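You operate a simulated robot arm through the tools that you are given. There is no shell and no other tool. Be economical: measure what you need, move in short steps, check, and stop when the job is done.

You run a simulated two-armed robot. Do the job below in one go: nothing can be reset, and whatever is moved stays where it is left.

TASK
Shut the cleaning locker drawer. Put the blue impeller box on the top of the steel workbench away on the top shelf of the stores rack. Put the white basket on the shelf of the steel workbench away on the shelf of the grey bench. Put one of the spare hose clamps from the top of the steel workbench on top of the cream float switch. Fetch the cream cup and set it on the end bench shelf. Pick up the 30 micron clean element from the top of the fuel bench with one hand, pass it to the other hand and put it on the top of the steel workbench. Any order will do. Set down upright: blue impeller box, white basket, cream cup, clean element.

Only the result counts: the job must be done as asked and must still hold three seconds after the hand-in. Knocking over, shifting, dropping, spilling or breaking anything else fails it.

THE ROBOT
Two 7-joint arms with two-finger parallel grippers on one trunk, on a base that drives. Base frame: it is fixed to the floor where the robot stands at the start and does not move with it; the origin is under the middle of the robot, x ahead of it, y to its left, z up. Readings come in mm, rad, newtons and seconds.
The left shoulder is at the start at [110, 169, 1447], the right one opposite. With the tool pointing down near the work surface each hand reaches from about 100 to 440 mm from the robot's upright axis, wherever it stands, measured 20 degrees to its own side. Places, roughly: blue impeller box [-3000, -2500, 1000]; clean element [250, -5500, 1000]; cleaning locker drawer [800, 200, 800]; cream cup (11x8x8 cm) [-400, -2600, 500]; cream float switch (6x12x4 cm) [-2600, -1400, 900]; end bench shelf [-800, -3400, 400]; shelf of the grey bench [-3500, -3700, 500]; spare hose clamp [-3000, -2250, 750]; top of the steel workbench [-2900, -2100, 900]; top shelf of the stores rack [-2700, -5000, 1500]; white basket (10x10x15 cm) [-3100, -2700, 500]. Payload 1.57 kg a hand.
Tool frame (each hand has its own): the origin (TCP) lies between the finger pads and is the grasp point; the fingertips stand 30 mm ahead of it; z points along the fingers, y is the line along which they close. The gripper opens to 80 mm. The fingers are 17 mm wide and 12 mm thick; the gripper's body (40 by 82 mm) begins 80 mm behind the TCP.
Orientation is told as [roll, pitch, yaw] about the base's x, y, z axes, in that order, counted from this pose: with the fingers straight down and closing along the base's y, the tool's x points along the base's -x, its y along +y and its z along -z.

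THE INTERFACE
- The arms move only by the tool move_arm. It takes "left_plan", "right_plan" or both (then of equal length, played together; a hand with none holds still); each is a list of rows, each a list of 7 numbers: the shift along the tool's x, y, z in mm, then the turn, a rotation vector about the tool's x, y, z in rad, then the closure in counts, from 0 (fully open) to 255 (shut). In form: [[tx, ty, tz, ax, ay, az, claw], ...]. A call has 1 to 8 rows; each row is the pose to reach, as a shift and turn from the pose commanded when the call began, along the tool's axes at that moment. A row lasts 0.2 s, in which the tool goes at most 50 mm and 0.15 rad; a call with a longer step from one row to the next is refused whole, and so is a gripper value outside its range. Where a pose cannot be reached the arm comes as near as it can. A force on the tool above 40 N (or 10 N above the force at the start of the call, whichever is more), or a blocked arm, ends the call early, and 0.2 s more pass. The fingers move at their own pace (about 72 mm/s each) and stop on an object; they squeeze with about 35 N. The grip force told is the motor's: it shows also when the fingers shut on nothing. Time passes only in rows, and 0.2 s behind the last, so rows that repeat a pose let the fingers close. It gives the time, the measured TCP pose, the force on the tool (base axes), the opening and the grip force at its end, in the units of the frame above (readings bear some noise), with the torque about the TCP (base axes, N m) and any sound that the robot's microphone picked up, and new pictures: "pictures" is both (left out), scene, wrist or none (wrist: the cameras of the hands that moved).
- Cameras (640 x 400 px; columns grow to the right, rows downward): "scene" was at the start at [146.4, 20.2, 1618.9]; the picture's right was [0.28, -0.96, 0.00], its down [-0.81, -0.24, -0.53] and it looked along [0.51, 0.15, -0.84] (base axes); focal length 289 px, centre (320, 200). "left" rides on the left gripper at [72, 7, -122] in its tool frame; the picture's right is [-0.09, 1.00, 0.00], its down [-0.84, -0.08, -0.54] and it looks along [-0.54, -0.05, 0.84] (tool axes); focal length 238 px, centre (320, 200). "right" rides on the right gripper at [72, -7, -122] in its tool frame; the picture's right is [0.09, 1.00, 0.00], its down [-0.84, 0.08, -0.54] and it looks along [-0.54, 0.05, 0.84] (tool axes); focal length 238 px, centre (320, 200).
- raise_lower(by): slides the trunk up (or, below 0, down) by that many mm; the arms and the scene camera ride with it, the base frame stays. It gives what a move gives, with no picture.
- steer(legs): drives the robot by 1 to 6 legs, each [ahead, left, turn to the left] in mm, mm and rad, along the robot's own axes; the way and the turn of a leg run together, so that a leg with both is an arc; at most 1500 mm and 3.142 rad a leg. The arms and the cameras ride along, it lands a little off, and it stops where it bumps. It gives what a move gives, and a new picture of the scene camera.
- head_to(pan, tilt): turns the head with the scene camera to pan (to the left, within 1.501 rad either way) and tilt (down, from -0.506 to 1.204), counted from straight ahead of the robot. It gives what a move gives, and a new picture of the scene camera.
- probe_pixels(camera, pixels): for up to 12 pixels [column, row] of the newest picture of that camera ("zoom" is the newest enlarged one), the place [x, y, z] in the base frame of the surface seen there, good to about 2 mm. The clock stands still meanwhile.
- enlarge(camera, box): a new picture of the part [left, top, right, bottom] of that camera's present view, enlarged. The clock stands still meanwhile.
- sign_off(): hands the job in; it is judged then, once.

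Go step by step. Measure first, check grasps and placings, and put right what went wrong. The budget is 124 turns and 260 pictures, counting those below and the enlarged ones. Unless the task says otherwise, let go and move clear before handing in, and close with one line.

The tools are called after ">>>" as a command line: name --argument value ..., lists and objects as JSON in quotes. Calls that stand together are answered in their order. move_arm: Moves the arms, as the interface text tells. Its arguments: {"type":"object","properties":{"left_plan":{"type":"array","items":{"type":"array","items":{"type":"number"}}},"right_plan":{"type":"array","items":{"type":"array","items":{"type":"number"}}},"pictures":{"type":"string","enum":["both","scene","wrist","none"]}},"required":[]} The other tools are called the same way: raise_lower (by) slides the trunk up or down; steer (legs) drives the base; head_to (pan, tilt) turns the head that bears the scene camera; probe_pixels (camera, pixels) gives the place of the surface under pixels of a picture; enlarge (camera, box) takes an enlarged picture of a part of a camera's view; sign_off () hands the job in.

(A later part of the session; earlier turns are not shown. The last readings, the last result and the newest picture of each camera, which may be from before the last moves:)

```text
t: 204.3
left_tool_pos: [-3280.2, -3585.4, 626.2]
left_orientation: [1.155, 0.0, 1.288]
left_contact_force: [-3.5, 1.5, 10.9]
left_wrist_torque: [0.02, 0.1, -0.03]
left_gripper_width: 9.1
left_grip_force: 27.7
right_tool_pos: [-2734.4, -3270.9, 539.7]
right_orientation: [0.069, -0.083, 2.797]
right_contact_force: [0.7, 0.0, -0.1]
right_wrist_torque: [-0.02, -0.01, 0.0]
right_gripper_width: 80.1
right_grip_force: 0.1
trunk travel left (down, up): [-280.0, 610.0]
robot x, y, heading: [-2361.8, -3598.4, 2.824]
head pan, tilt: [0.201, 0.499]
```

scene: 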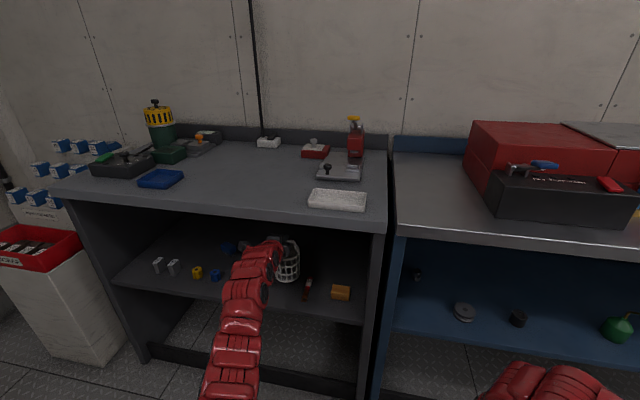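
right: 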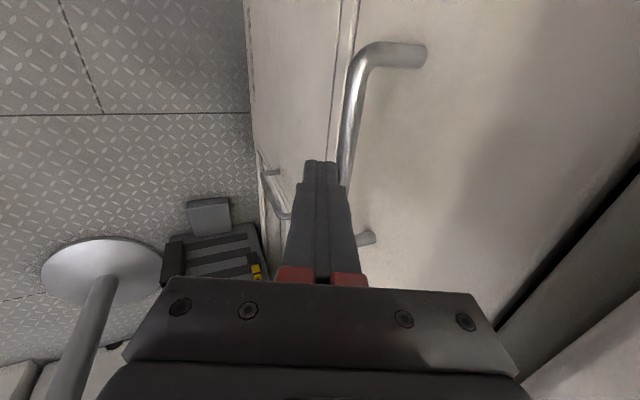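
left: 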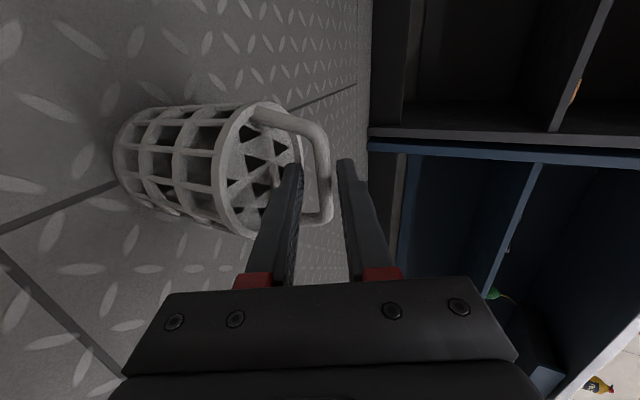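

>>> raise_lower --by 1.5

>>> move_arm --left_plan '[[0, 0, 0, 0, 0, 0, 200], [0, 0, 0, 0, 0, 0, 170], [0, 0, 0, 0, 0, 0, 170]]' --pictures "wrist"

```text
t: 204.8
left_tool_pos: [-3280.9, -3584.8, 627.6]
left_orientation: [1.15, 0.0, 1.289]
left_contact_force: [-2.5, 1.9, 9.0]
left_wrist_torque: [-0.02, 0.1, -0.01]
left_gripper_width: 8.9
left_grip_force: 27.8
right_tool_pos: [-2732.5, -3270.9, 542.7]
right_orientation: [0.07, -0.084, 2.796]
right_contact_force: [-0.5, 0.0, 0.2]
right_wrist_torque: [0.02, 0.0, 0.02]
right_gripper_width: 80.1
right_grip_force: 0.1
trunk travel left (down, up): [-281.0, 609.0]
robot x, y, heading: [-2363.5, -3598.2, 2.821]
head pan, tilt: [0.201, 0.499]
```

```text
t: 205.6
left_tool_pos: [-3281.1, -3585.4, 624.9]
left_orientation: [1.15, -0.001, 1.291]
left_contact_force: [0.1, 0.3, 0.2]
left_wrist_torque: [-0.02, -0.01, -0.01]
left_gripper_width: 26.9
left_grip_force: 0.0
right_tool_pos: [-2733.3, -3271.1, 542.2]
right_orientation: [0.07, -0.083, 2.797]
right_contact_force: [-0.7, 0.9, -0.1]
right_wrist_torque: [-0.02, 0.01, 0.01]
right_gripper_width: 80.2
right_grip_force: 0.1
trunk travel left (down, up): [-281.0, 609.0]
robot x, y, heading: [-2364.4, -3595.0, 2.822]
head pan, tilt: [0.201, 0.499]
```

left: 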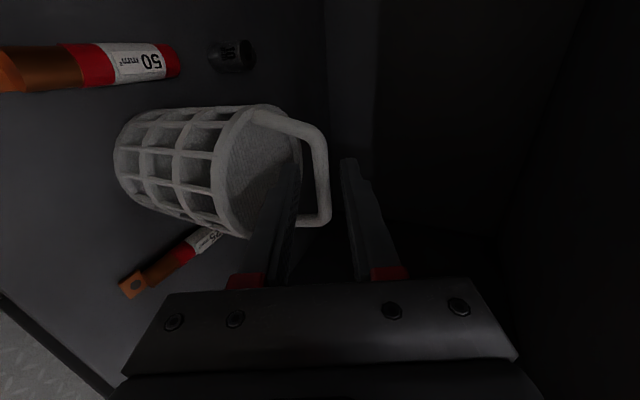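

>>> move_arm --left_plan '[[0, 0, -12, 0, 0, 0, 170], [0, 0, -25, 0, 0, 0, 170], [0, 0, -40, 0, 0, 0, 170], [0, 0, -60, 0, 0, 0, 170]]' --pictures "wrist"

```text
t: 206.6
left_tool_pos: [-3228.5, -3600.7, 650.6]
left_orientation: [1.151, -0.002, 1.29]
left_contact_force: [0.2, 0.0, 0.1]
left_wrist_torque: [-0.04, -0.01, 0.0]
left_gripper_width: 26.5
left_grip_force: 0.1
right_tool_pos: [-2733.2, -3270.2, 542.4]
right_orientation: [0.069, -0.083, 2.798]
right_contact_force: [0.0, -0.5, 0.7]
right_wrist_torque: [-0.02, 0.01, 0.01]
right_gripper_width: 79.9
right_grip_force: 0.1
trunk travel left (down, up): [-281.0, 609.0]
robot x, y, heading: [-2362.3, -3595.6, 2.823]
head pan, tilt: [0.201, 0.499]
```

left: 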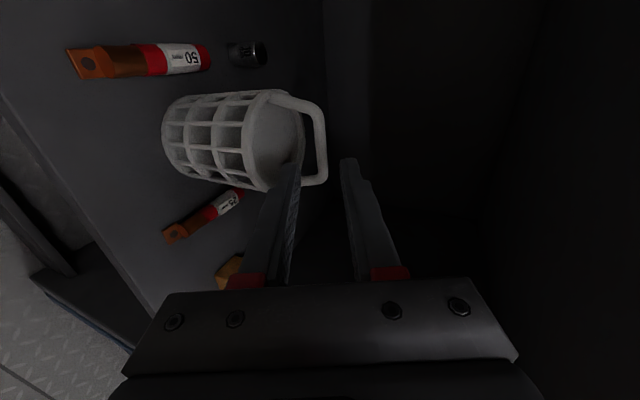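

The basket stands upright and free in the gap (left view, fingers clear). I'll back away, turn towards the centre benches and look for the cup and the end bench.

>>> steer --legs '[[-420, 0, 0], [0, 0, -1.577], [-640, 0, 0], [0, -500, 0]]'

>>> head_to --pan -0.3 --tilt 0.4

```text
t: 211.4
left_tool_pos: [-2523.2, -3064.4, 649.6]
left_orientation: [1.152, -0.003, 0.413]
left_contact_force: [-0.9, 1.1, 0.2]
left_wrist_torque: [0.0, -0.02, -0.02]
left_gripper_width: 26.7
left_grip_force: 0.2
right_tool_pos: [-1967.1, -3238.4, 542.5]
right_orientation: [0.08, -0.088, 1.959]
right_contact_force: [-0.2, 0.4, -0.1]
right_wrist_torque: [0.01, -0.04, 0.01]
right_gripper_width: 79.9
right_grip_force: 0.0
trunk travel left (down, up): [-281.0, 609.0]
robot x, y, heading: [-1961.2, -3730.2, 1.949]
head pan, tilt: [0.201, 0.499]
stopped in leg 2: the robot was blocked; the commanded pose is now the measured one
```

scene: 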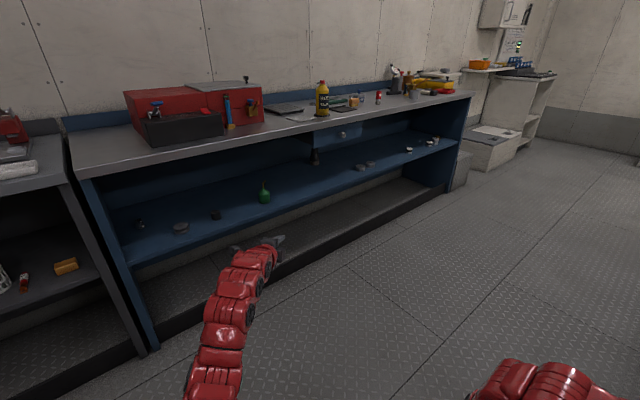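

```text
t: 212.4
left_tool_pos: [-2521.7, -3064.4, 648.2]
left_orientation: [1.15, -0.003, 0.411]
left_contact_force: [0.5, -0.8, -0.3]
left_wrist_torque: [0.01, -0.02, 0.01]
left_gripper_width: 26.7
left_grip_force: 0.1
right_tool_pos: [-1965.6, -3238.2, 543.2]
right_orientation: [0.08, -0.087, 1.956]
right_contact_force: [0.8, 0.4, 0.1]
right_wrist_torque: [-0.02, 0.01, -0.02]
right_gripper_width: 79.8
right_grip_force: 0.1
trunk travel left (down, up): [-281.0, 609.0]
robot x, y, heading: [-1962.9, -3728.1, 1.948]
head pan, tilt: [-0.3, 0.4]
```

scene: 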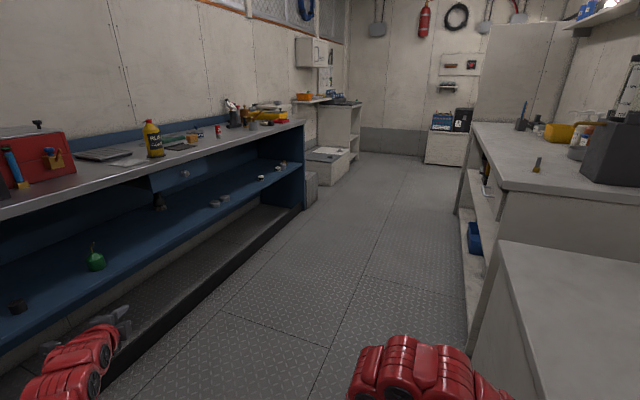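

Blocked partway through the turn: a bench end is close on my right (px 560,300). I'll measure it.

>>> probe_pixels --camera "scene" --pixels '[[505, 245], [490, 330], [620, 270], [500, 190], [475, 125], [465, 215], [480, 240], [467, 300], [560, 340], [520, 215], [485, 290], [630, 255]]'

>>> head_to --pan -1.2 --tilt 0.45

```text
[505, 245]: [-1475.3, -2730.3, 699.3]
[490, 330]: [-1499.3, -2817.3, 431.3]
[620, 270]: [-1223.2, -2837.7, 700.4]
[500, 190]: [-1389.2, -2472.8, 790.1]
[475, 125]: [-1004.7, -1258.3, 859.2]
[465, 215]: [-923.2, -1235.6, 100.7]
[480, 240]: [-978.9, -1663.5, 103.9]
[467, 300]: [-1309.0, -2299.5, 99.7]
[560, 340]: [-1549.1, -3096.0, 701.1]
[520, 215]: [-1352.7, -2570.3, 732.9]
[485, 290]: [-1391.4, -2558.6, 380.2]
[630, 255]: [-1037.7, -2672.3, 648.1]
```

```text
t: 213.6
left_tool_pos: [-2521.7, -3063.5, 647.4]
left_orientation: [1.15, -0.004, 0.41]
left_contact_force: [0.4, 0.3, -0.7]
left_wrist_torque: [0.01, -0.04, 0.02]
left_gripper_width: 26.5
left_grip_force: 0.1
right_tool_pos: [-1964.8, -3238.3, 542.6]
right_orientation: [0.076, -0.085, 1.957]
right_contact_force: [-1.1, -0.1, 0.4]
right_wrist_torque: [-0.01, 0.01, 0.0]
right_gripper_width: 80.0
right_grip_force: 0.2
trunk travel left (down, up): [-281.0, 609.0]
robot x, y, heading: [-1965.4, -3729.6, 1.945]
head pan, tilt: [-1.201, 0.45]
```

scene: 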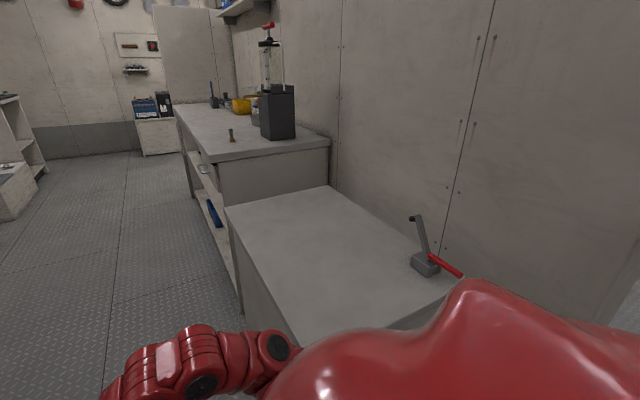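

The end bench and cup must be on the far side of the partition. I'll drive round its end.

>>> steer --legs '[[-409, 345, 0], [0, 0, -1.13], [0, 0, -1.14], [1250, 0, 0]]'

>>> head_to --pan 1.1 --tilt 0.35

```text
t: 221.1
left_tool_pos: [-1417.9, -3750.3, 650.6]
left_orientation: [1.148, 0.018, -1.259]
left_contact_force: [-0.5, -0.9, 0.5]
left_wrist_torque: [0.02, -0.02, 0.01]
left_gripper_width: 26.7
left_grip_force: 0.0
right_tool_pos: [-1655.0, -4298.9, 544.2]
right_orientation: [0.082, -0.088, 0.253]
right_contact_force: [0.0, 0.1, -0.7]
right_wrist_torque: [-0.01, 0.0, 0.02]
right_gripper_width: 80.3
right_grip_force: 0.0
trunk travel left (down, up): [-281.0, 609.0]
robot x, y, heading: [-2139.9, -4234.1, 0.245]
head pan, tilt: [-1.201, 0.45]
stopped in leg 3: the force on the tool passed its limit at 90 N (the readings are from after the stop); the commanded pose is now the measured one
```

scene: 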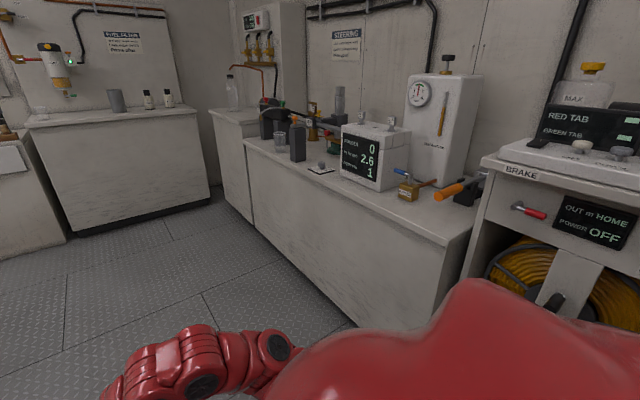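

```text
t: 223.3
left_tool_pos: [-1418.5, -3751.8, 651.5]
left_orientation: [1.149, 0.017, -1.259]
left_contact_force: [0.4, -0.3, -0.7]
left_wrist_torque: [0.02, 0.0, 0.03]
left_gripper_width: 26.6
left_grip_force: 0.1
right_tool_pos: [-1653.8, -4298.3, 543.9]
right_orientation: [0.081, -0.09, 0.253]
right_contact_force: [0.5, -0.3, -0.2]
right_wrist_torque: [-0.03, -0.04, -0.01]
right_gripper_width: 80.1
right_grip_force: 0.1
trunk travel left (down, up): [-281.0, 609.0]
robot x, y, heading: [-2139.6, -4235.6, 0.246]
head pan, tilt: [1.1, 0.351]
```

scene: 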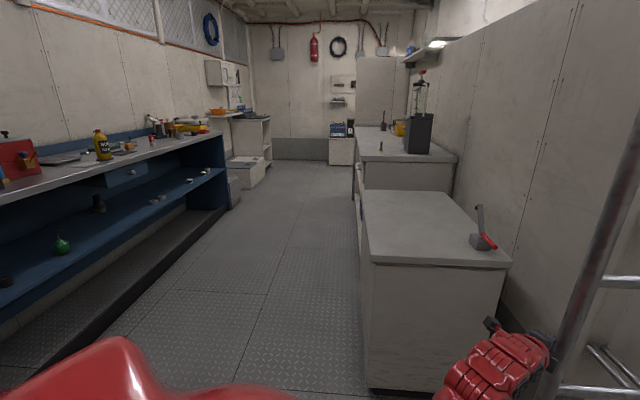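

The left hand touched the ladder at the partition's end. I'll back away, fold the arm in and look at the way through.

>>> steer --legs '[[-250, 0, 0]]'

>>> move_arm --left_plan '[[0, -36.6, -20.6, 0, 0, 0, 0], [0, -73.2, -41.2, 0, 0, 0, 0], [0, -110, -61.8, 0, 0, 0, 0], [0, -146, -82.4, 0, 0, 0, 0], [0, -183, -103, 0, 0, 0, 0], [0, -220, -124, 0, 0, 0, 0], [0, -256, -144, 0, 0, 0, 0], [0, -293, -165, 0, 0, 0, 0]]' --pictures "none"

>>> head_to --pan 0.1 --tilt 0.4

```text
t: 225.1
left_tool_pos: [-1660.9, -3814.4, 651.8]
left_orientation: [1.152, 0.018, -1.261]
left_contact_force: [-0.1, -0.5, -0.1]
left_wrist_torque: [0.0, 0.02, 0.04]
left_gripper_width: 26.7
left_grip_force: 0.0
right_tool_pos: [-1899.9, -4360.4, 544.1]
right_orientation: [0.08, -0.088, 0.25]
right_contact_force: [-0.3, 0.0, 0.2]
right_wrist_torque: [-0.03, -0.06, 0.02]
right_gripper_width: 80.0
right_grip_force: 0.0
trunk travel left (down, up): [-281.0, 609.0]
robot x, y, heading: [-2382.3, -4290.6, 0.246]
head pan, tilt: [1.1, 0.351]
```

scene: 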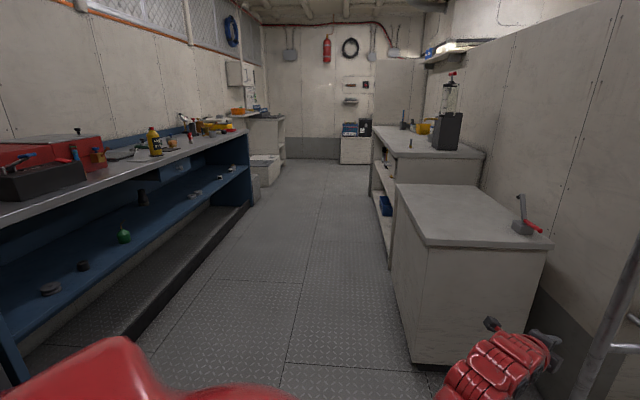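

```text
t: 226.9
left_tool_pos: [-1916.9, -3891.9, 449.4]
left_orientation: [1.149, 0.015, -1.259]
left_contact_force: [0.3, -0.7, 0.6]
left_wrist_torque: [0.03, 0.04, 0.04]
left_gripper_width: 80.1
left_grip_force: 0.1
right_tool_pos: [-1899.7, -4359.7, 543.8]
right_orientation: [0.079, -0.089, 0.252]
right_contact_force: [-0.3, 0.3, -0.6]
right_wrist_torque: [0.0, 0.03, 0.01]
right_gripper_width: 80.2
right_grip_force: 0.1
trunk travel left (down, up): [-281.0, 609.0]
robot x, y, heading: [-2384.6, -4296.3, 0.243]
head pan, tilt: [1.1, 0.351]
```

```text
t: 228.2
left_tool_pos: [-1917.1, -3892.1, 452.1]
left_orientation: [1.154, 0.018, -1.261]
left_contact_force: [-0.3, 0.2, 0.3]
left_wrist_torque: [0.0, 0.01, -0.01]
left_gripper_width: 80.0
left_grip_force: 0.0
right_tool_pos: [-1899.8, -4360.7, 543.3]
right_orientation: [0.08, -0.09, 0.251]
right_contact_force: [0.0, 0.5, 0.5]
right_wrist_torque: [-0.02, -0.03, -0.04]
right_gripper_width: 80.1
right_grip_force: 0.1
trunk travel left (down, up): [-281.0, 609.0]
robot x, y, heading: [-2387.0, -4294.2, 0.241]
head pan, tilt: [0.099, 0.4]
```

scene: 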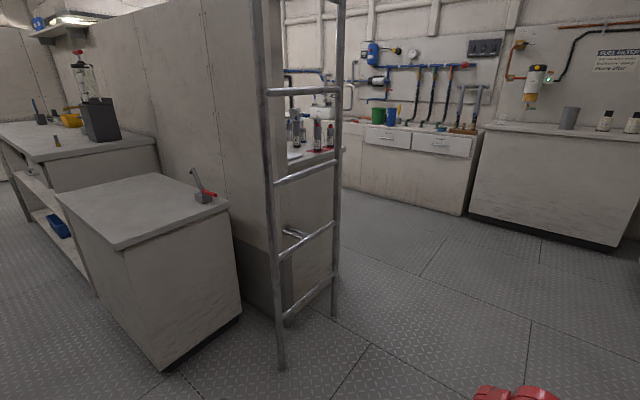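

>>> probe_pixels --camera "scene" --pixels '[[281, 360], [335, 312], [470, 205], [620, 240], [485, 130], [568, 112], [605, 115], [568, 128], [465, 140], [340, 150], [632, 120], [360, 185]]'

>>> enlarge --camera "scene" --box '[500, 30, 640, 150]'

```text
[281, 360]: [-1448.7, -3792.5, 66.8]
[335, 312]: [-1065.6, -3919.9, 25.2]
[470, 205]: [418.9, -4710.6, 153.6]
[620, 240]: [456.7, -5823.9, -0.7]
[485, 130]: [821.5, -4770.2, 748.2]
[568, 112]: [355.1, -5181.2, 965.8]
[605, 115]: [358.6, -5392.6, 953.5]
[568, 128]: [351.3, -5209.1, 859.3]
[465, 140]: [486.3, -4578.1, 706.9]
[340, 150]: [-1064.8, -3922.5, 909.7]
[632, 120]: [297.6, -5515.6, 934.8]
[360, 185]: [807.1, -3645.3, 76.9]
```

```text
3.33 times, centred on (570, 90) of scene
```

zoom: 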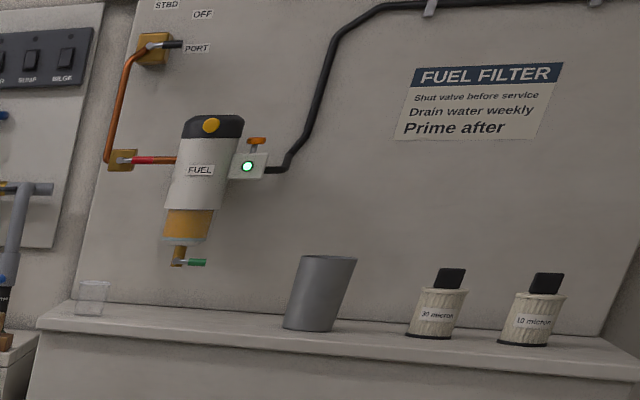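

The way past the ladder is clear at a≈4835, and the 30 micron element stands near (358,-5393). I'll unroll the left hand, straighten the right hand, raise the trunk and drive straight to the fuel bench.

>>> move_arm --left_plan '[[0, 0, 0, 0, 0, -0.14, 0], [0, 0, 0, 0, 0, -0.28, 0], [0, 0, 0, 0, 0, -0.42, 0], [0, 0, 0, 0, 0, -0.56, 0], [0, 0, 0, 0, 0, -0.7, 0], [0, 0, 0, 0, 0, -0.84, 0], [0, 0, 0, 0, 0, -0.98, 0], [0, 0, 0, 0, 0, -1.12, 0]]' --right_plan '[[-15, 0, 10, 0.02, 0.02, 0, 0], [-30, 0, 20, 0.04, 0.04, 0, 0], [-45, 0, 30, 0.06, 0.06, 0, 0], [-60, 0, 40, 0.08, 0.088, 0, 0], [-75, 0, 50, 0.08, 0.088, 0, 0], [-90, 0, 60, 0.08, 0.088, 0, 0], [-90, 0, 60, 0.08, 0.088, 0, 0], [-90, 0, 60, 0.08, 0.088, 0, 0]]' --pictures "none"

>>> move_arm --left_plan '[[0, 0, 0, 0, 0, -0.14, 0], [0, 0, 0, 0, 0, -0.28, 0], [0, 0, 0, 0, 0, -0.42, 0], [0, 0, 0, 0, 0, -0.45, 0]]' --pictures "none"

>>> raise_lower --by 400

>>> raise_lower --by 180

>>> steer --legs '[[0, 0, -0.566], [1450, 0, 0], [750, 0, 0]]'

>>> head_to --pan -0.2 --tilt 0.7

```text
t: 230.0
left_tool_pos: [-1918.7, -3892.3, 450.6]
left_orientation: [0.79, -0.953, -0.573]
left_contact_force: [0.0, 1.0, 0.2]
left_wrist_torque: [0.04, -0.02, -0.04]
left_gripper_width: 80.2
left_grip_force: 0.0
right_tool_pos: [-1835.6, -4275.6, 468.5]
right_orientation: [0.0, -0.004, 0.253]
right_contact_force: [0.5, 0.2, -0.7]
right_wrist_torque: [-0.02, 0.0, -0.01]
right_gripper_width: 79.9
right_grip_force: 0.0
right hand out of reach, approached as far as the arm can: row 1, 2, 3, 4, 5, 6, 7, 8
trunk travel left (down, up): [-281.0, 609.0]
robot x, y, heading: [-2387.5, -4296.2, 0.241]
head pan, tilt: [0.099, 0.4]
```

```text
t: 231.0
left_tool_pos: [-1918.5, -3893.5, 450.3]
left_orientation: [0.041, -1.149, 0.273]
left_contact_force: [-1.2, 0.7, -0.1]
left_wrist_torque: [0.02, 0.0, 0.0]
left_gripper_width: 80.0
left_grip_force: 0.0
right_tool_pos: [-1836.0, -4276.4, 469.3]
right_orientation: [0.003, -0.004, 0.255]
right_contact_force: [0.2, -0.5, 0.5]
right_wrist_torque: [0.01, -0.01, 0.0]
right_gripper_width: 79.9
right_grip_force: 0.0
trunk travel left (down, up): [-281.0, 609.0]
robot x, y, heading: [-2383.5, -4297.3, 0.241]
head pan, tilt: [0.099, 0.4]
```

```text
t: 234.8
left_tool_pos: [-1919.3, -3893.6, 850.5]
left_orientation: [0.045, -1.151, 0.271]
left_contact_force: [-0.8, -1.2, 0.2]
left_wrist_torque: [0.02, 0.01, 0.0]
left_gripper_width: 79.7
left_grip_force: 0.0
right_tool_pos: [-1836.8, -4276.6, 867.6]
right_orientation: [0.002, -0.004, 0.254]
right_contact_force: [0.0, 0.6, -0.4]
right_wrist_torque: [-0.01, -0.01, -0.04]
right_gripper_width: 80.0
right_grip_force: 0.2
trunk travel left (down, up): [-681.0, 209.0]
robot x, y, heading: [-2384.3, -4297.2, 0.24]
head pan, tilt: [0.099, 0.4]
```

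```text
t: 236.8
left_tool_pos: [-1918.8, -3893.2, 1030.9]
left_orientation: [0.044, -1.151, 0.27]
left_contact_force: [0.7, 0.3, -0.7]
left_wrist_torque: [0.01, 0.02, 0.01]
left_gripper_width: 80.2
left_grip_force: 0.2
right_tool_pos: [-1836.2, -4275.8, 1049.0]
right_orientation: [0.002, -0.004, 0.255]
right_contact_force: [0.0, 0.9, -0.8]
right_wrist_torque: [-0.02, 0.02, 0.01]
right_gripper_width: 79.9
right_grip_force: 0.0
trunk travel left (down, up): [-861.0, 29.0]
robot x, y, heading: [-2384.9, -4294.1, 0.243]
head pan, tilt: [0.099, 0.4]
```

```text
t: 249.3
left_tool_pos: [327.0, -4863.5, 1031.1]
left_orientation: [0.045, -1.151, -0.279]
left_contact_force: [-0.2, 0.5, 0.4]
left_wrist_torque: [0.02, -0.03, 0.01]
left_gripper_width: 79.9
left_grip_force: 0.1
right_tool_pos: [197.9, -5233.4, 1048.2]
right_orientation: [0.002, -0.004, -0.293]
right_contact_force: [-0.4, 0.1, 0.1]
right_wrist_torque: [0.02, 0.03, 0.0]
right_gripper_width: 80.1
right_grip_force: 0.1
trunk travel left (down, up): [-861.0, 29.0]
robot x, y, heading: [-276.2, -4964.3, -0.308]
head pan, tilt: [0.099, 0.4]
```

scene: 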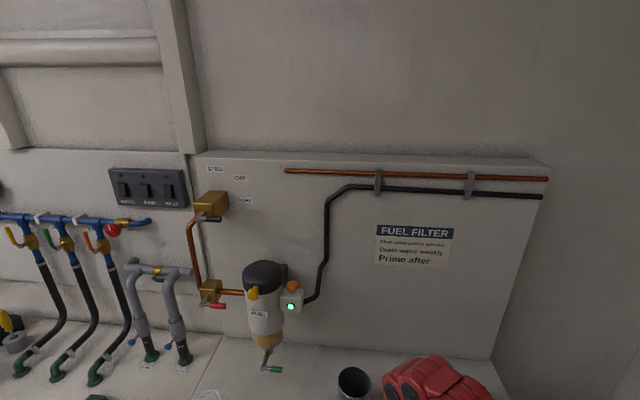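

```text
t: 250.1
left_tool_pos: [326.7, -4863.7, 1030.1]
left_orientation: [0.043, -1.15, -0.278]
left_contact_force: [-0.3, 0.0, 0.2]
left_wrist_torque: [-0.01, 0.03, 0.01]
left_gripper_width: 80.1
left_grip_force: 0.0
right_tool_pos: [198.1, -5232.0, 1049.1]
right_orientation: [0.001, -0.002, -0.293]
right_contact_force: [-0.1, -0.5, -0.4]
right_wrist_torque: [0.06, -0.03, 0.01]
right_gripper_width: 79.9
right_grip_force: 0.0
trunk travel left (down, up): [-861.0, 29.0]
robot x, y, heading: [-278.1, -4960.0, -0.305]
head pan, tilt: [-0.201, 0.7]
```

scene: 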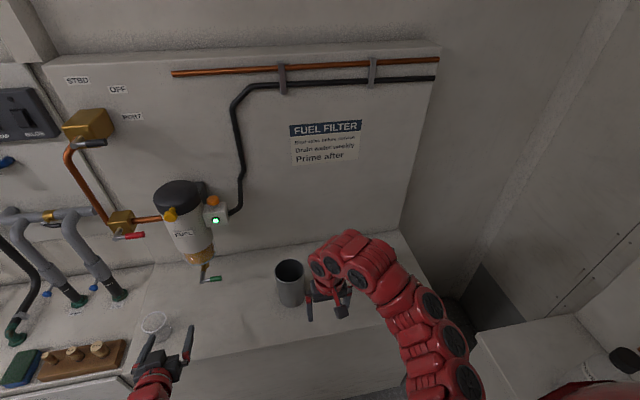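

The fuel bench is right ahead and the element is hidden behind the right arm, so I'll look through the right wrist camera.

>>> enlarge --camera "right" --box '[0, 0, 640, 400]'

```text
1.00 times, centred on (320, 200) of right (not enlarged: the box is as wide or as high as the picture)
```

zoom: 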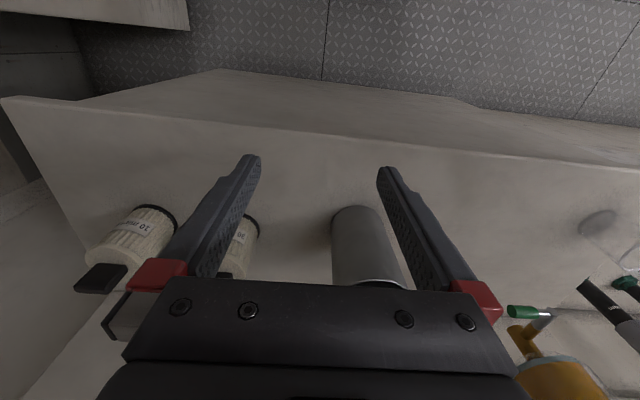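

>>> probe_pixels --camera "zoom" --pixels '[[246, 240], [240, 262], [255, 225], [236, 250], [145, 228], [160, 215], [155, 250], [100, 278], [352, 215], [365, 250], [300, 200], [300, 150]]'

```text
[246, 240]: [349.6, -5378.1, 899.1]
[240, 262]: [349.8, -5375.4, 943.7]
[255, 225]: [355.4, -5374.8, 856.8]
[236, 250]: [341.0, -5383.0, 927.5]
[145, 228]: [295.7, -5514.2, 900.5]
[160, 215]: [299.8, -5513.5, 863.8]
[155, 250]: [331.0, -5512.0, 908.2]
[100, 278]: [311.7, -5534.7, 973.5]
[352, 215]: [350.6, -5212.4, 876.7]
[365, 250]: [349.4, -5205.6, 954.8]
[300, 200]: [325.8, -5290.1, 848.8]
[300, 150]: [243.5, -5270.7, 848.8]
```

>>> steer --legs '[[0, -122, 0], [100, 0, 0]]'

>>> move_arm --right_plan '[[-46, 0, 0, 0, 0, 0, 0], [-90, 0, 0, 0, 0, 0, 0], [-90, 0, 0, 0, 0, 0, 0]]' --pictures "wrist"

```text
t: 252.1
left_tool_pos: [387.5, -5013.9, 1031.6]
left_orientation: [0.047, -1.15, -0.282]
left_contact_force: [0.1, -0.4, 0.4]
left_wrist_torque: [0.02, 0.01, -0.01]
left_gripper_width: 80.1
left_grip_force: 0.1
right_tool_pos: [255.9, -5381.6, 1048.0]
right_orientation: [0.001, -0.003, -0.296]
right_contact_force: [0.1, -0.5, 0.6]
right_wrist_torque: [0.02, 0.0, 0.0]
right_gripper_width: 80.1
right_grip_force: 0.0
trunk travel left (down, up): [-861.0, 29.0]
robot x, y, heading: [-217.7, -5112.2, -0.308]
head pan, tilt: [-0.201, 0.7]
```

scene: 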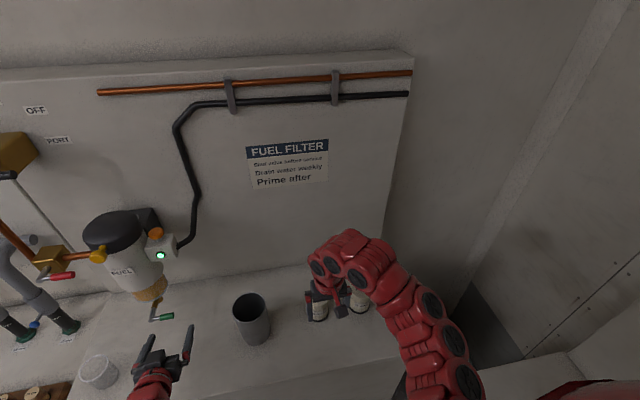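

```text
t: 252.9
left_tool_pos: [386.2, -5011.8, 1031.1]
left_orientation: [0.045, -1.151, -0.281]
left_contact_force: [0.1, -0.7, 0.4]
left_wrist_torque: [0.0, -0.01, 0.01]
left_gripper_width: 80.1
left_grip_force: 0.1
right_tool_pos: [342.4, -5407.8, 1050.5]
right_orientation: [0.002, -0.003, -0.297]
right_contact_force: [0.7, 1.2, -0.7]
right_wrist_torque: [0.01, -0.02, 0.03]
right_gripper_width: 80.0
right_grip_force: 0.0
trunk travel left (down, up): [-861.0, 29.0]
robot x, y, heading: [-221.9, -5110.5, -0.307]
head pan, tilt: [-0.201, 0.7]
```

right: 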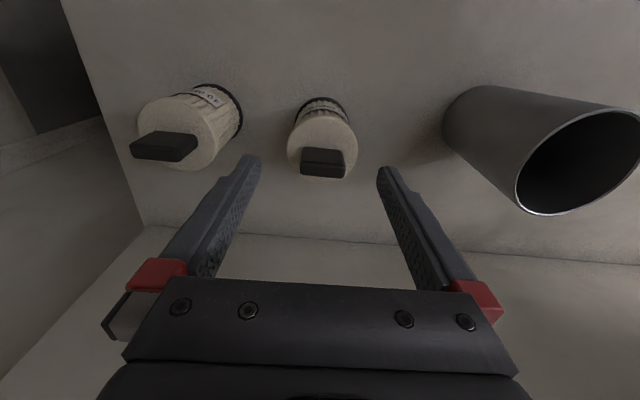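

>>> probe_pixels --camera "right" --pixels '[[291, 150], [354, 150], [322, 122], [322, 153], [322, 175], [303, 160], [342, 160], [322, 100], [322, 140], [455, 110], [236, 110], [322, 182]]'

```text
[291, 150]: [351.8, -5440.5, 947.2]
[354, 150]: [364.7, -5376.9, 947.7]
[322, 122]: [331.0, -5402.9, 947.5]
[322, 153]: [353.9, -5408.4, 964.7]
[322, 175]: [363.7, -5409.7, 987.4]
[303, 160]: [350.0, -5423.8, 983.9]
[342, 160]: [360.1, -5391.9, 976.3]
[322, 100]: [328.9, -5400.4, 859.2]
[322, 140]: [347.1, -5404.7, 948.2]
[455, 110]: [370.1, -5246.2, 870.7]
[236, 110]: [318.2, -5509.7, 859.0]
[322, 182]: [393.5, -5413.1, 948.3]
```

The 30 micron element is 64 mm wide, centred at (361,-5408), body top z 948 with its tab above. I'll grasp it with the right hand, lift it and back off.

>>> move_arm --right_plan '[[-17.8, 5.4, 36, 0, 0, 0, 0], [-17.8, 5.4, 72, 0, 0, 0, 0], [-17.8, 5.4, 107, 0, 0, 0, 0], [-17.8, 5.4, 107, 0, 0, 0, 150], [-17.8, 5.4, 107, 0, 0, 0, 255], [-17.8, 5.4, 107, 0, 0, 0, 255], [-17.8, 5.4, 65, 0, 0, 0, 255], [-17.8, 5.4, 20, 0, 0, 0, 255]]' --pictures "wrist"

>>> steer --legs '[[-450, 0, 0]]'

```text
t: 254.7
left_tool_pos: [386.8, -5012.3, 1031.4]
left_orientation: [0.044, -1.149, -0.277]
left_contact_force: [-0.5, 1.1, 0.3]
left_wrist_torque: [0.02, 0.03, -0.02]
left_gripper_width: 80.0
left_grip_force: 0.1
right_tool_pos: [361.3, -5407.4, 1028.0]
right_orientation: [0.001, -0.002, -0.295]
right_contact_force: [-1.6, 0.4, -1.0]
right_wrist_torque: [-0.01, -0.02, 0.0]
right_gripper_width: 70.9
right_grip_force: 34.7
trunk travel left (down, up): [-861.0, 29.0]
robot x, y, heading: [-223.7, -5113.0, -0.309]
head pan, tilt: [-0.201, 0.7]
```

right: 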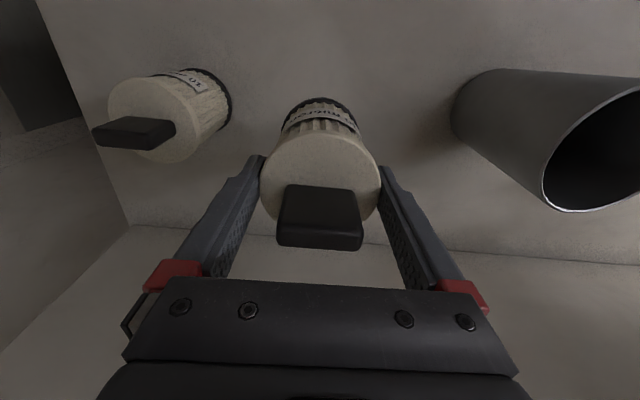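

```text
t: 257.4
left_tool_pos: [-33.5, -4876.3, 1030.6]
left_orientation: [0.045, -1.149, -0.274]
left_contact_force: [0.0, 0.0, 0.5]
left_wrist_torque: [0.02, 0.01, 0.02]
left_gripper_width: 80.1
left_grip_force: 0.0
right_tool_pos: [-55.5, -5271.4, 1029.3]
right_orientation: [0.0, -0.002, -0.291]
right_contact_force: [0.5, -0.3, -1.7]
right_wrist_torque: [0.02, -0.02, 0.0]
right_gripper_width: 70.6
right_grip_force: 34.6
trunk travel left (down, up): [-861.0, 29.0]
robot x, y, heading: [-643.2, -4973.4, -0.304]
head pan, tilt: [-0.201, 0.7]
```

scene: 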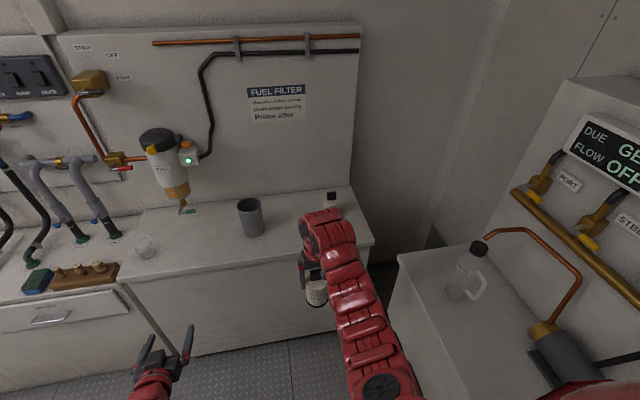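

The element is held (70 mm, 35 N). I'll bring the right hand to the middle and the left hand in front of the element's lower half.

>>> move_arm --right_plan '[[0, 40, 0, 0, 0, 0, 255], [0, 80, 0, 0, 0, 0, 255], [0, 120, 0, 0, 0, 0, 255], [0, 165, 0, 0, 0, 0, 255], [0, 165, 0, 0, 0, 0, 255], [0, 165, 0, 0, 0, 0, 255], [0, 165, 0, 0, 0, 0, 255]]' --left_plan '[[4, -37, 0, 0, 0, 0, 0], [8, -74, 0, 0, 0, 0, 0], [13, -111, 0, 0, 0, 0, 0], [17, -148, 0, 0, 0, 0, 0], [21, -185, -1, 0, 0, 0, 0], [25.7, -221.3, -1.4, 0, 0, 0, 0], [25.7, -221.3, -1.4, 0, 0, 0, 0]]' --pictures "both"

```text
t: 259.0
left_tool_pos: [-97.2, -5088.1, 1003.6]
left_orientation: [0.042, -1.15, -0.273]
left_contact_force: [-0.2, 0.3, 0.2]
left_wrist_torque: [-0.03, -0.03, -0.01]
left_gripper_width: 80.1
left_grip_force: 0.1
right_tool_pos: [-6.5, -5112.2, 1029.8]
right_orientation: [0.0, -0.004, -0.288]
right_contact_force: [0.0, 0.4, -1.4]
right_wrist_torque: [0.02, 0.01, -0.01]
right_gripper_width: 70.9
right_grip_force: 35.4
trunk travel left (down, up): [-861.0, 29.0]
robot x, y, heading: [-641.6, -4980.9, -0.301]
head pan, tilt: [-0.201, 0.7]
```

scene: 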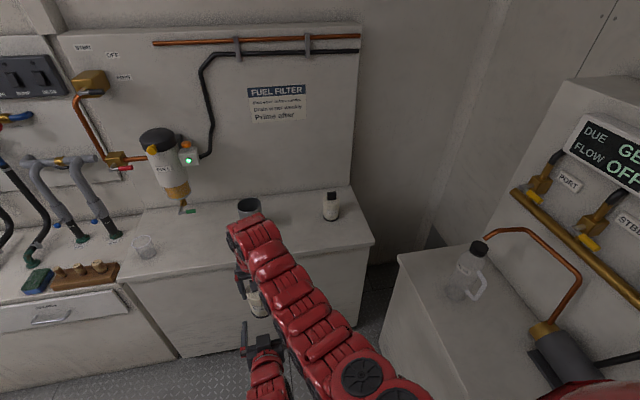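
right: 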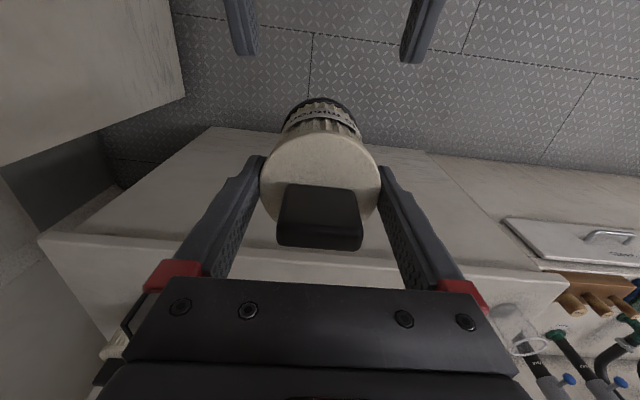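
left: 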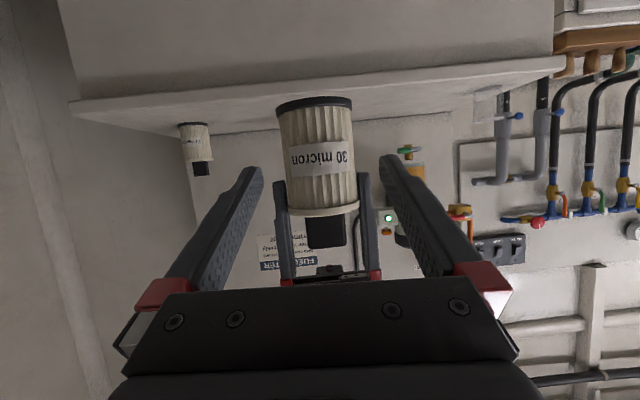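

Alignment is good: in the left view the element (318,150) is centred between the open fingers. I'll advance, close the left hand, then release and raise the right hand.

>>> move_arm --left_plan '[[-1, 1.3, 34, 0, 0, 0, 0], [-2, 1.3, 68, 0, 0, 0, 0], [-2.3, 1.3, 101.8, 0, 0, 0, 0], [-2.3, 1.3, 101.8, 0, 0, 0, 0], [-2.3, 1.3, 101.8, 0, 0, 0, 150], [-2.3, 1.3, 101.8, 0, 0, 0, 255], [-2.3, 1.3, 101.8, 0, 0, 0, 255]]' --pictures "none"

>>> move_arm --left_plan '[[0, 0, 0, 0, 0, 0, 255], [0, 0, 0, 0, 0, 0, 255], [0, 0, 0, 0, 0, 0, 255], [0, 0, 0, 0, 0, 0, 255], [0, 0, 0, 0, 0, 0, 255], [0, 0, 0, 0, 0, 0, 255], [0, 0, 0, 0, 0, 0, 255], [0, 0, 0, 0, 0, 0, 255]]' --right_plan '[[0, 0, 0, 0, 0, 0, 255], [0, 0, 0, 0, 0, 0, 150], [0, 0, 0, 0, 0, 0, 0], [0, 0, 0, 0, 0, 0, 0], [0, 0, -25, 0, 0, 0, 0], [0, 0, -55, 0, 0, 0, 0], [0, 0, -85, 0, 0, 0, 0], [0, 0, -90, 0, 0, 0, 0]]' --pictures "both"

```text
t: 260.6
left_tool_pos: [-5.9, -5110.0, 965.5]
left_orientation: [0.04, -1.15, -0.272]
left_contact_force: [0.4, -21.5, -0.2]
left_wrist_torque: [-0.17, 0.26, 0.08]
left_gripper_width: 71.1
left_grip_force: 34.7
right_tool_pos: [-8.5, -5110.9, 1030.8]
right_orientation: [0.006, -0.002, -0.287]
right_contact_force: [-1.6, 21.7, -0.5]
right_wrist_torque: [1.56, -0.26, -0.06]
right_gripper_width: 70.9
right_grip_force: 34.6
trunk travel left (down, up): [-861.0, 29.0]
robot x, y, heading: [-641.1, -4980.2, -0.298]
head pan, tilt: [-0.201, 0.7]
```

```text
t: 262.4
left_tool_pos: [-5.4, -5111.1, 965.6]
left_orientation: [0.047, -1.152, -0.278]
left_contact_force: [-0.2, 0.1, -1.5]
left_wrist_torque: [0.04, 0.03, 0.05]
left_gripper_width: 71.0
left_grip_force: 35.3
right_tool_pos: [-8.6, -5112.9, 1119.7]
right_orientation: [0.005, 0.0, -0.289]
right_contact_force: [1.1, -0.7, -0.7]
right_wrist_torque: [0.04, 0.01, -0.01]
right_gripper_width: 80.3
right_grip_force: 0.2
trunk travel left (down, up): [-861.0, 29.0]
robot x, y, heading: [-642.5, -4979.3, -0.302]
head pan, tilt: [-0.201, 0.7]
```

scene: 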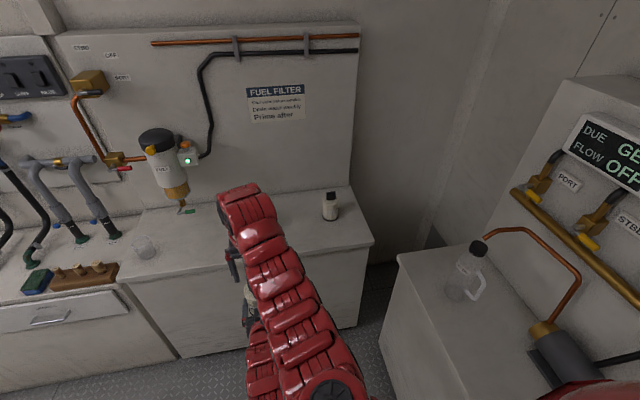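
right: 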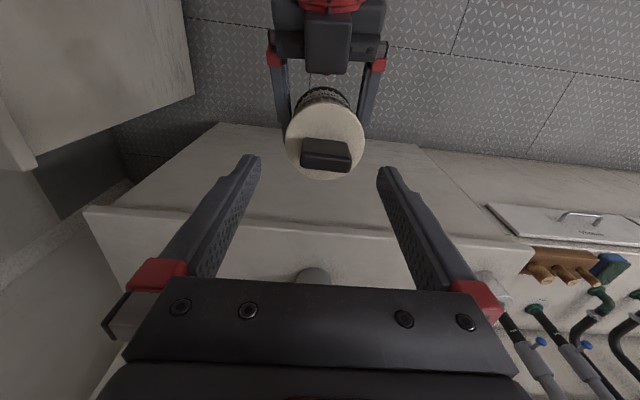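
left: 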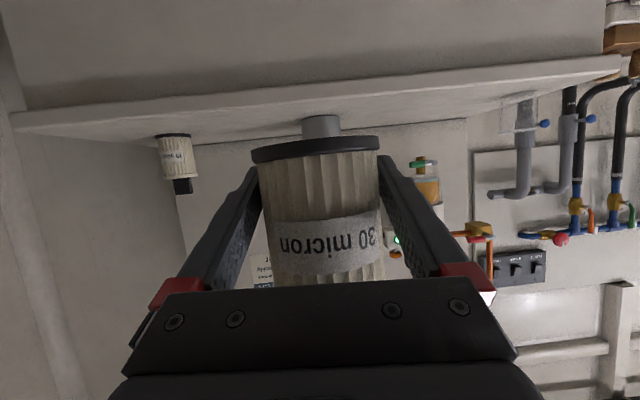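

The left hand alone now holds the element. The cup is on this side of the partition, so I'll carry the element along, draw both arms in and drive to face the end bench and cup.

>>> move_arm --left_plan '[[20, 20, -14, 0, 0, 0, 255], [30, 45, -34, 0, 0, 0, 255], [35, 70, -54, 0, 0, 0, 255], [35, 95, -74, 0, 0, 0, 255], [35, 120, -90, 0, 0, 0, 255]]' --right_plan '[[0, -40, 0, 0, 0, 0, 0], [0, -85, 0, 0, 0, 0, 0], [0, -130, 0, 0, 0, 0, 0], [0, -175, 0, 0, 0, 0, 0], [0, -200, 20, 0, 0, 0, 0]]' --pictures "none"

>>> steer --legs '[[0, 0, 1.56], [0, 0, 1.558], [-215, 0, 0], [0, -1400, 0]]'

>>> raise_lower --by -300

>>> head_to --pan -0.45 --tilt 0.45

```text
t: 263.6
left_tool_pos: [-71.8, -4969.9, 971.1]
left_orientation: [0.043, -1.15, -0.274]
left_contact_force: [0.2, 0.1, -1.0]
left_wrist_torque: [0.01, -0.01, 0.0]
left_gripper_width: 70.9
left_grip_force: 34.6
right_tool_pos: [-66.9, -5307.3, 1098.5]
right_orientation: [0.003, -0.004, -0.29]
right_contact_force: [0.6, 0.4, -0.4]
right_wrist_torque: [0.01, -0.01, 0.03]
right_gripper_width: 79.9
right_grip_force: 0.0
trunk travel left (down, up): [-861.0, 29.0]
robot x, y, heading: [-639.3, -4979.0, -0.3]
head pan, tilt: [-0.201, 0.7]
```

```text
t: 279.3
left_tool_pos: [-572.6, -3743.6, 971.4]
left_orientation: [0.043, -1.151, 2.853]
left_contact_force: [-0.7, -0.6, -1.1]
left_wrist_torque: [0.0, 0.0, -0.02]
left_gripper_width: 70.8
left_grip_force: 35.1
right_tool_pos: [-572.9, -3407.3, 1098.5]
right_orientation: [0.001, -0.004, 2.838]
right_contact_force: [0.4, -1.1, 0.8]
right_wrist_torque: [-0.01, 0.02, 0.01]
right_gripper_width: 79.9
right_grip_force: 0.1
trunk travel left (down, up): [-861.0, 29.0]
robot x, y, heading: [-4.5, -3742.2, 2.827]
head pan, tilt: [-0.201, 0.7]
```

scene: 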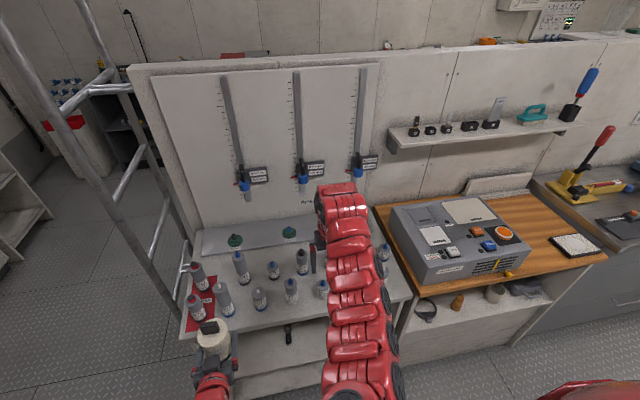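

```text
t: 281.3
left_tool_pos: [-572.6, -3743.7, 749.3]
left_orientation: [0.046, -1.153, 2.854]
left_contact_force: [-0.1, 0.2, -1.7]
left_wrist_torque: [0.01, 0.01, 0.01]
left_gripper_width: 70.8
left_grip_force: 34.5
right_tool_pos: [-570.5, -3407.1, 880.2]
right_orientation: [0.0, -0.007, 2.835]
right_contact_force: [14.4, -6.7, 17.4]
right_wrist_torque: [0.54, -0.75, -0.67]
right_gripper_width: 78.0
right_grip_force: 0.2
trunk travel left (down, up): [-638.0, 252.0]
robot x, y, heading: [-1.8, -3744.6, 2.828]
head pan, tilt: [-0.201, 0.7]
stopped: the force on the tool passed its limit at 95 N (the readings are from after the stop); the commanded pose is now the measured one
```

```text
t: 282.1
left_tool_pos: [-572.0, -3742.9, 748.1]
left_orientation: [0.043, -1.153, 2.854]
left_contact_force: [0.2, -0.5, -1.6]
left_wrist_torque: [0.01, -0.04, 0.02]
left_gripper_width: 70.9
left_grip_force: 35.7
right_tool_pos: [-572.4, -3406.3, 879.5]
right_orientation: [0.002, -0.008, 2.838]
right_contact_force: [3.0, -1.9, 9.8]
right_wrist_torque: [0.35, -0.24, -0.16]
right_gripper_width: 79.7
right_grip_force: 0.1
trunk travel left (down, up): [-638.0, 252.0]
robot x, y, heading: [-4.9, -3740.7, 2.826]
head pan, tilt: [-0.45, 0.45]
```

scene: 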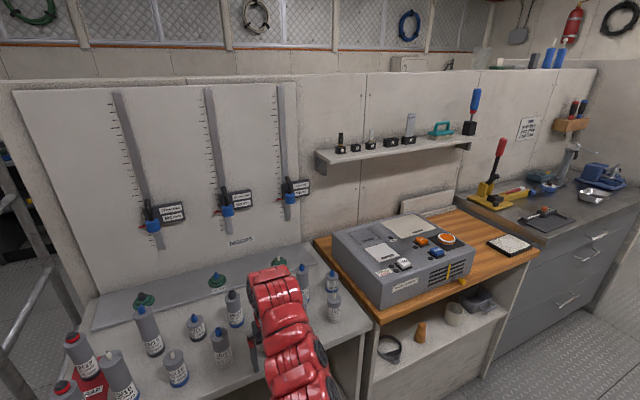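

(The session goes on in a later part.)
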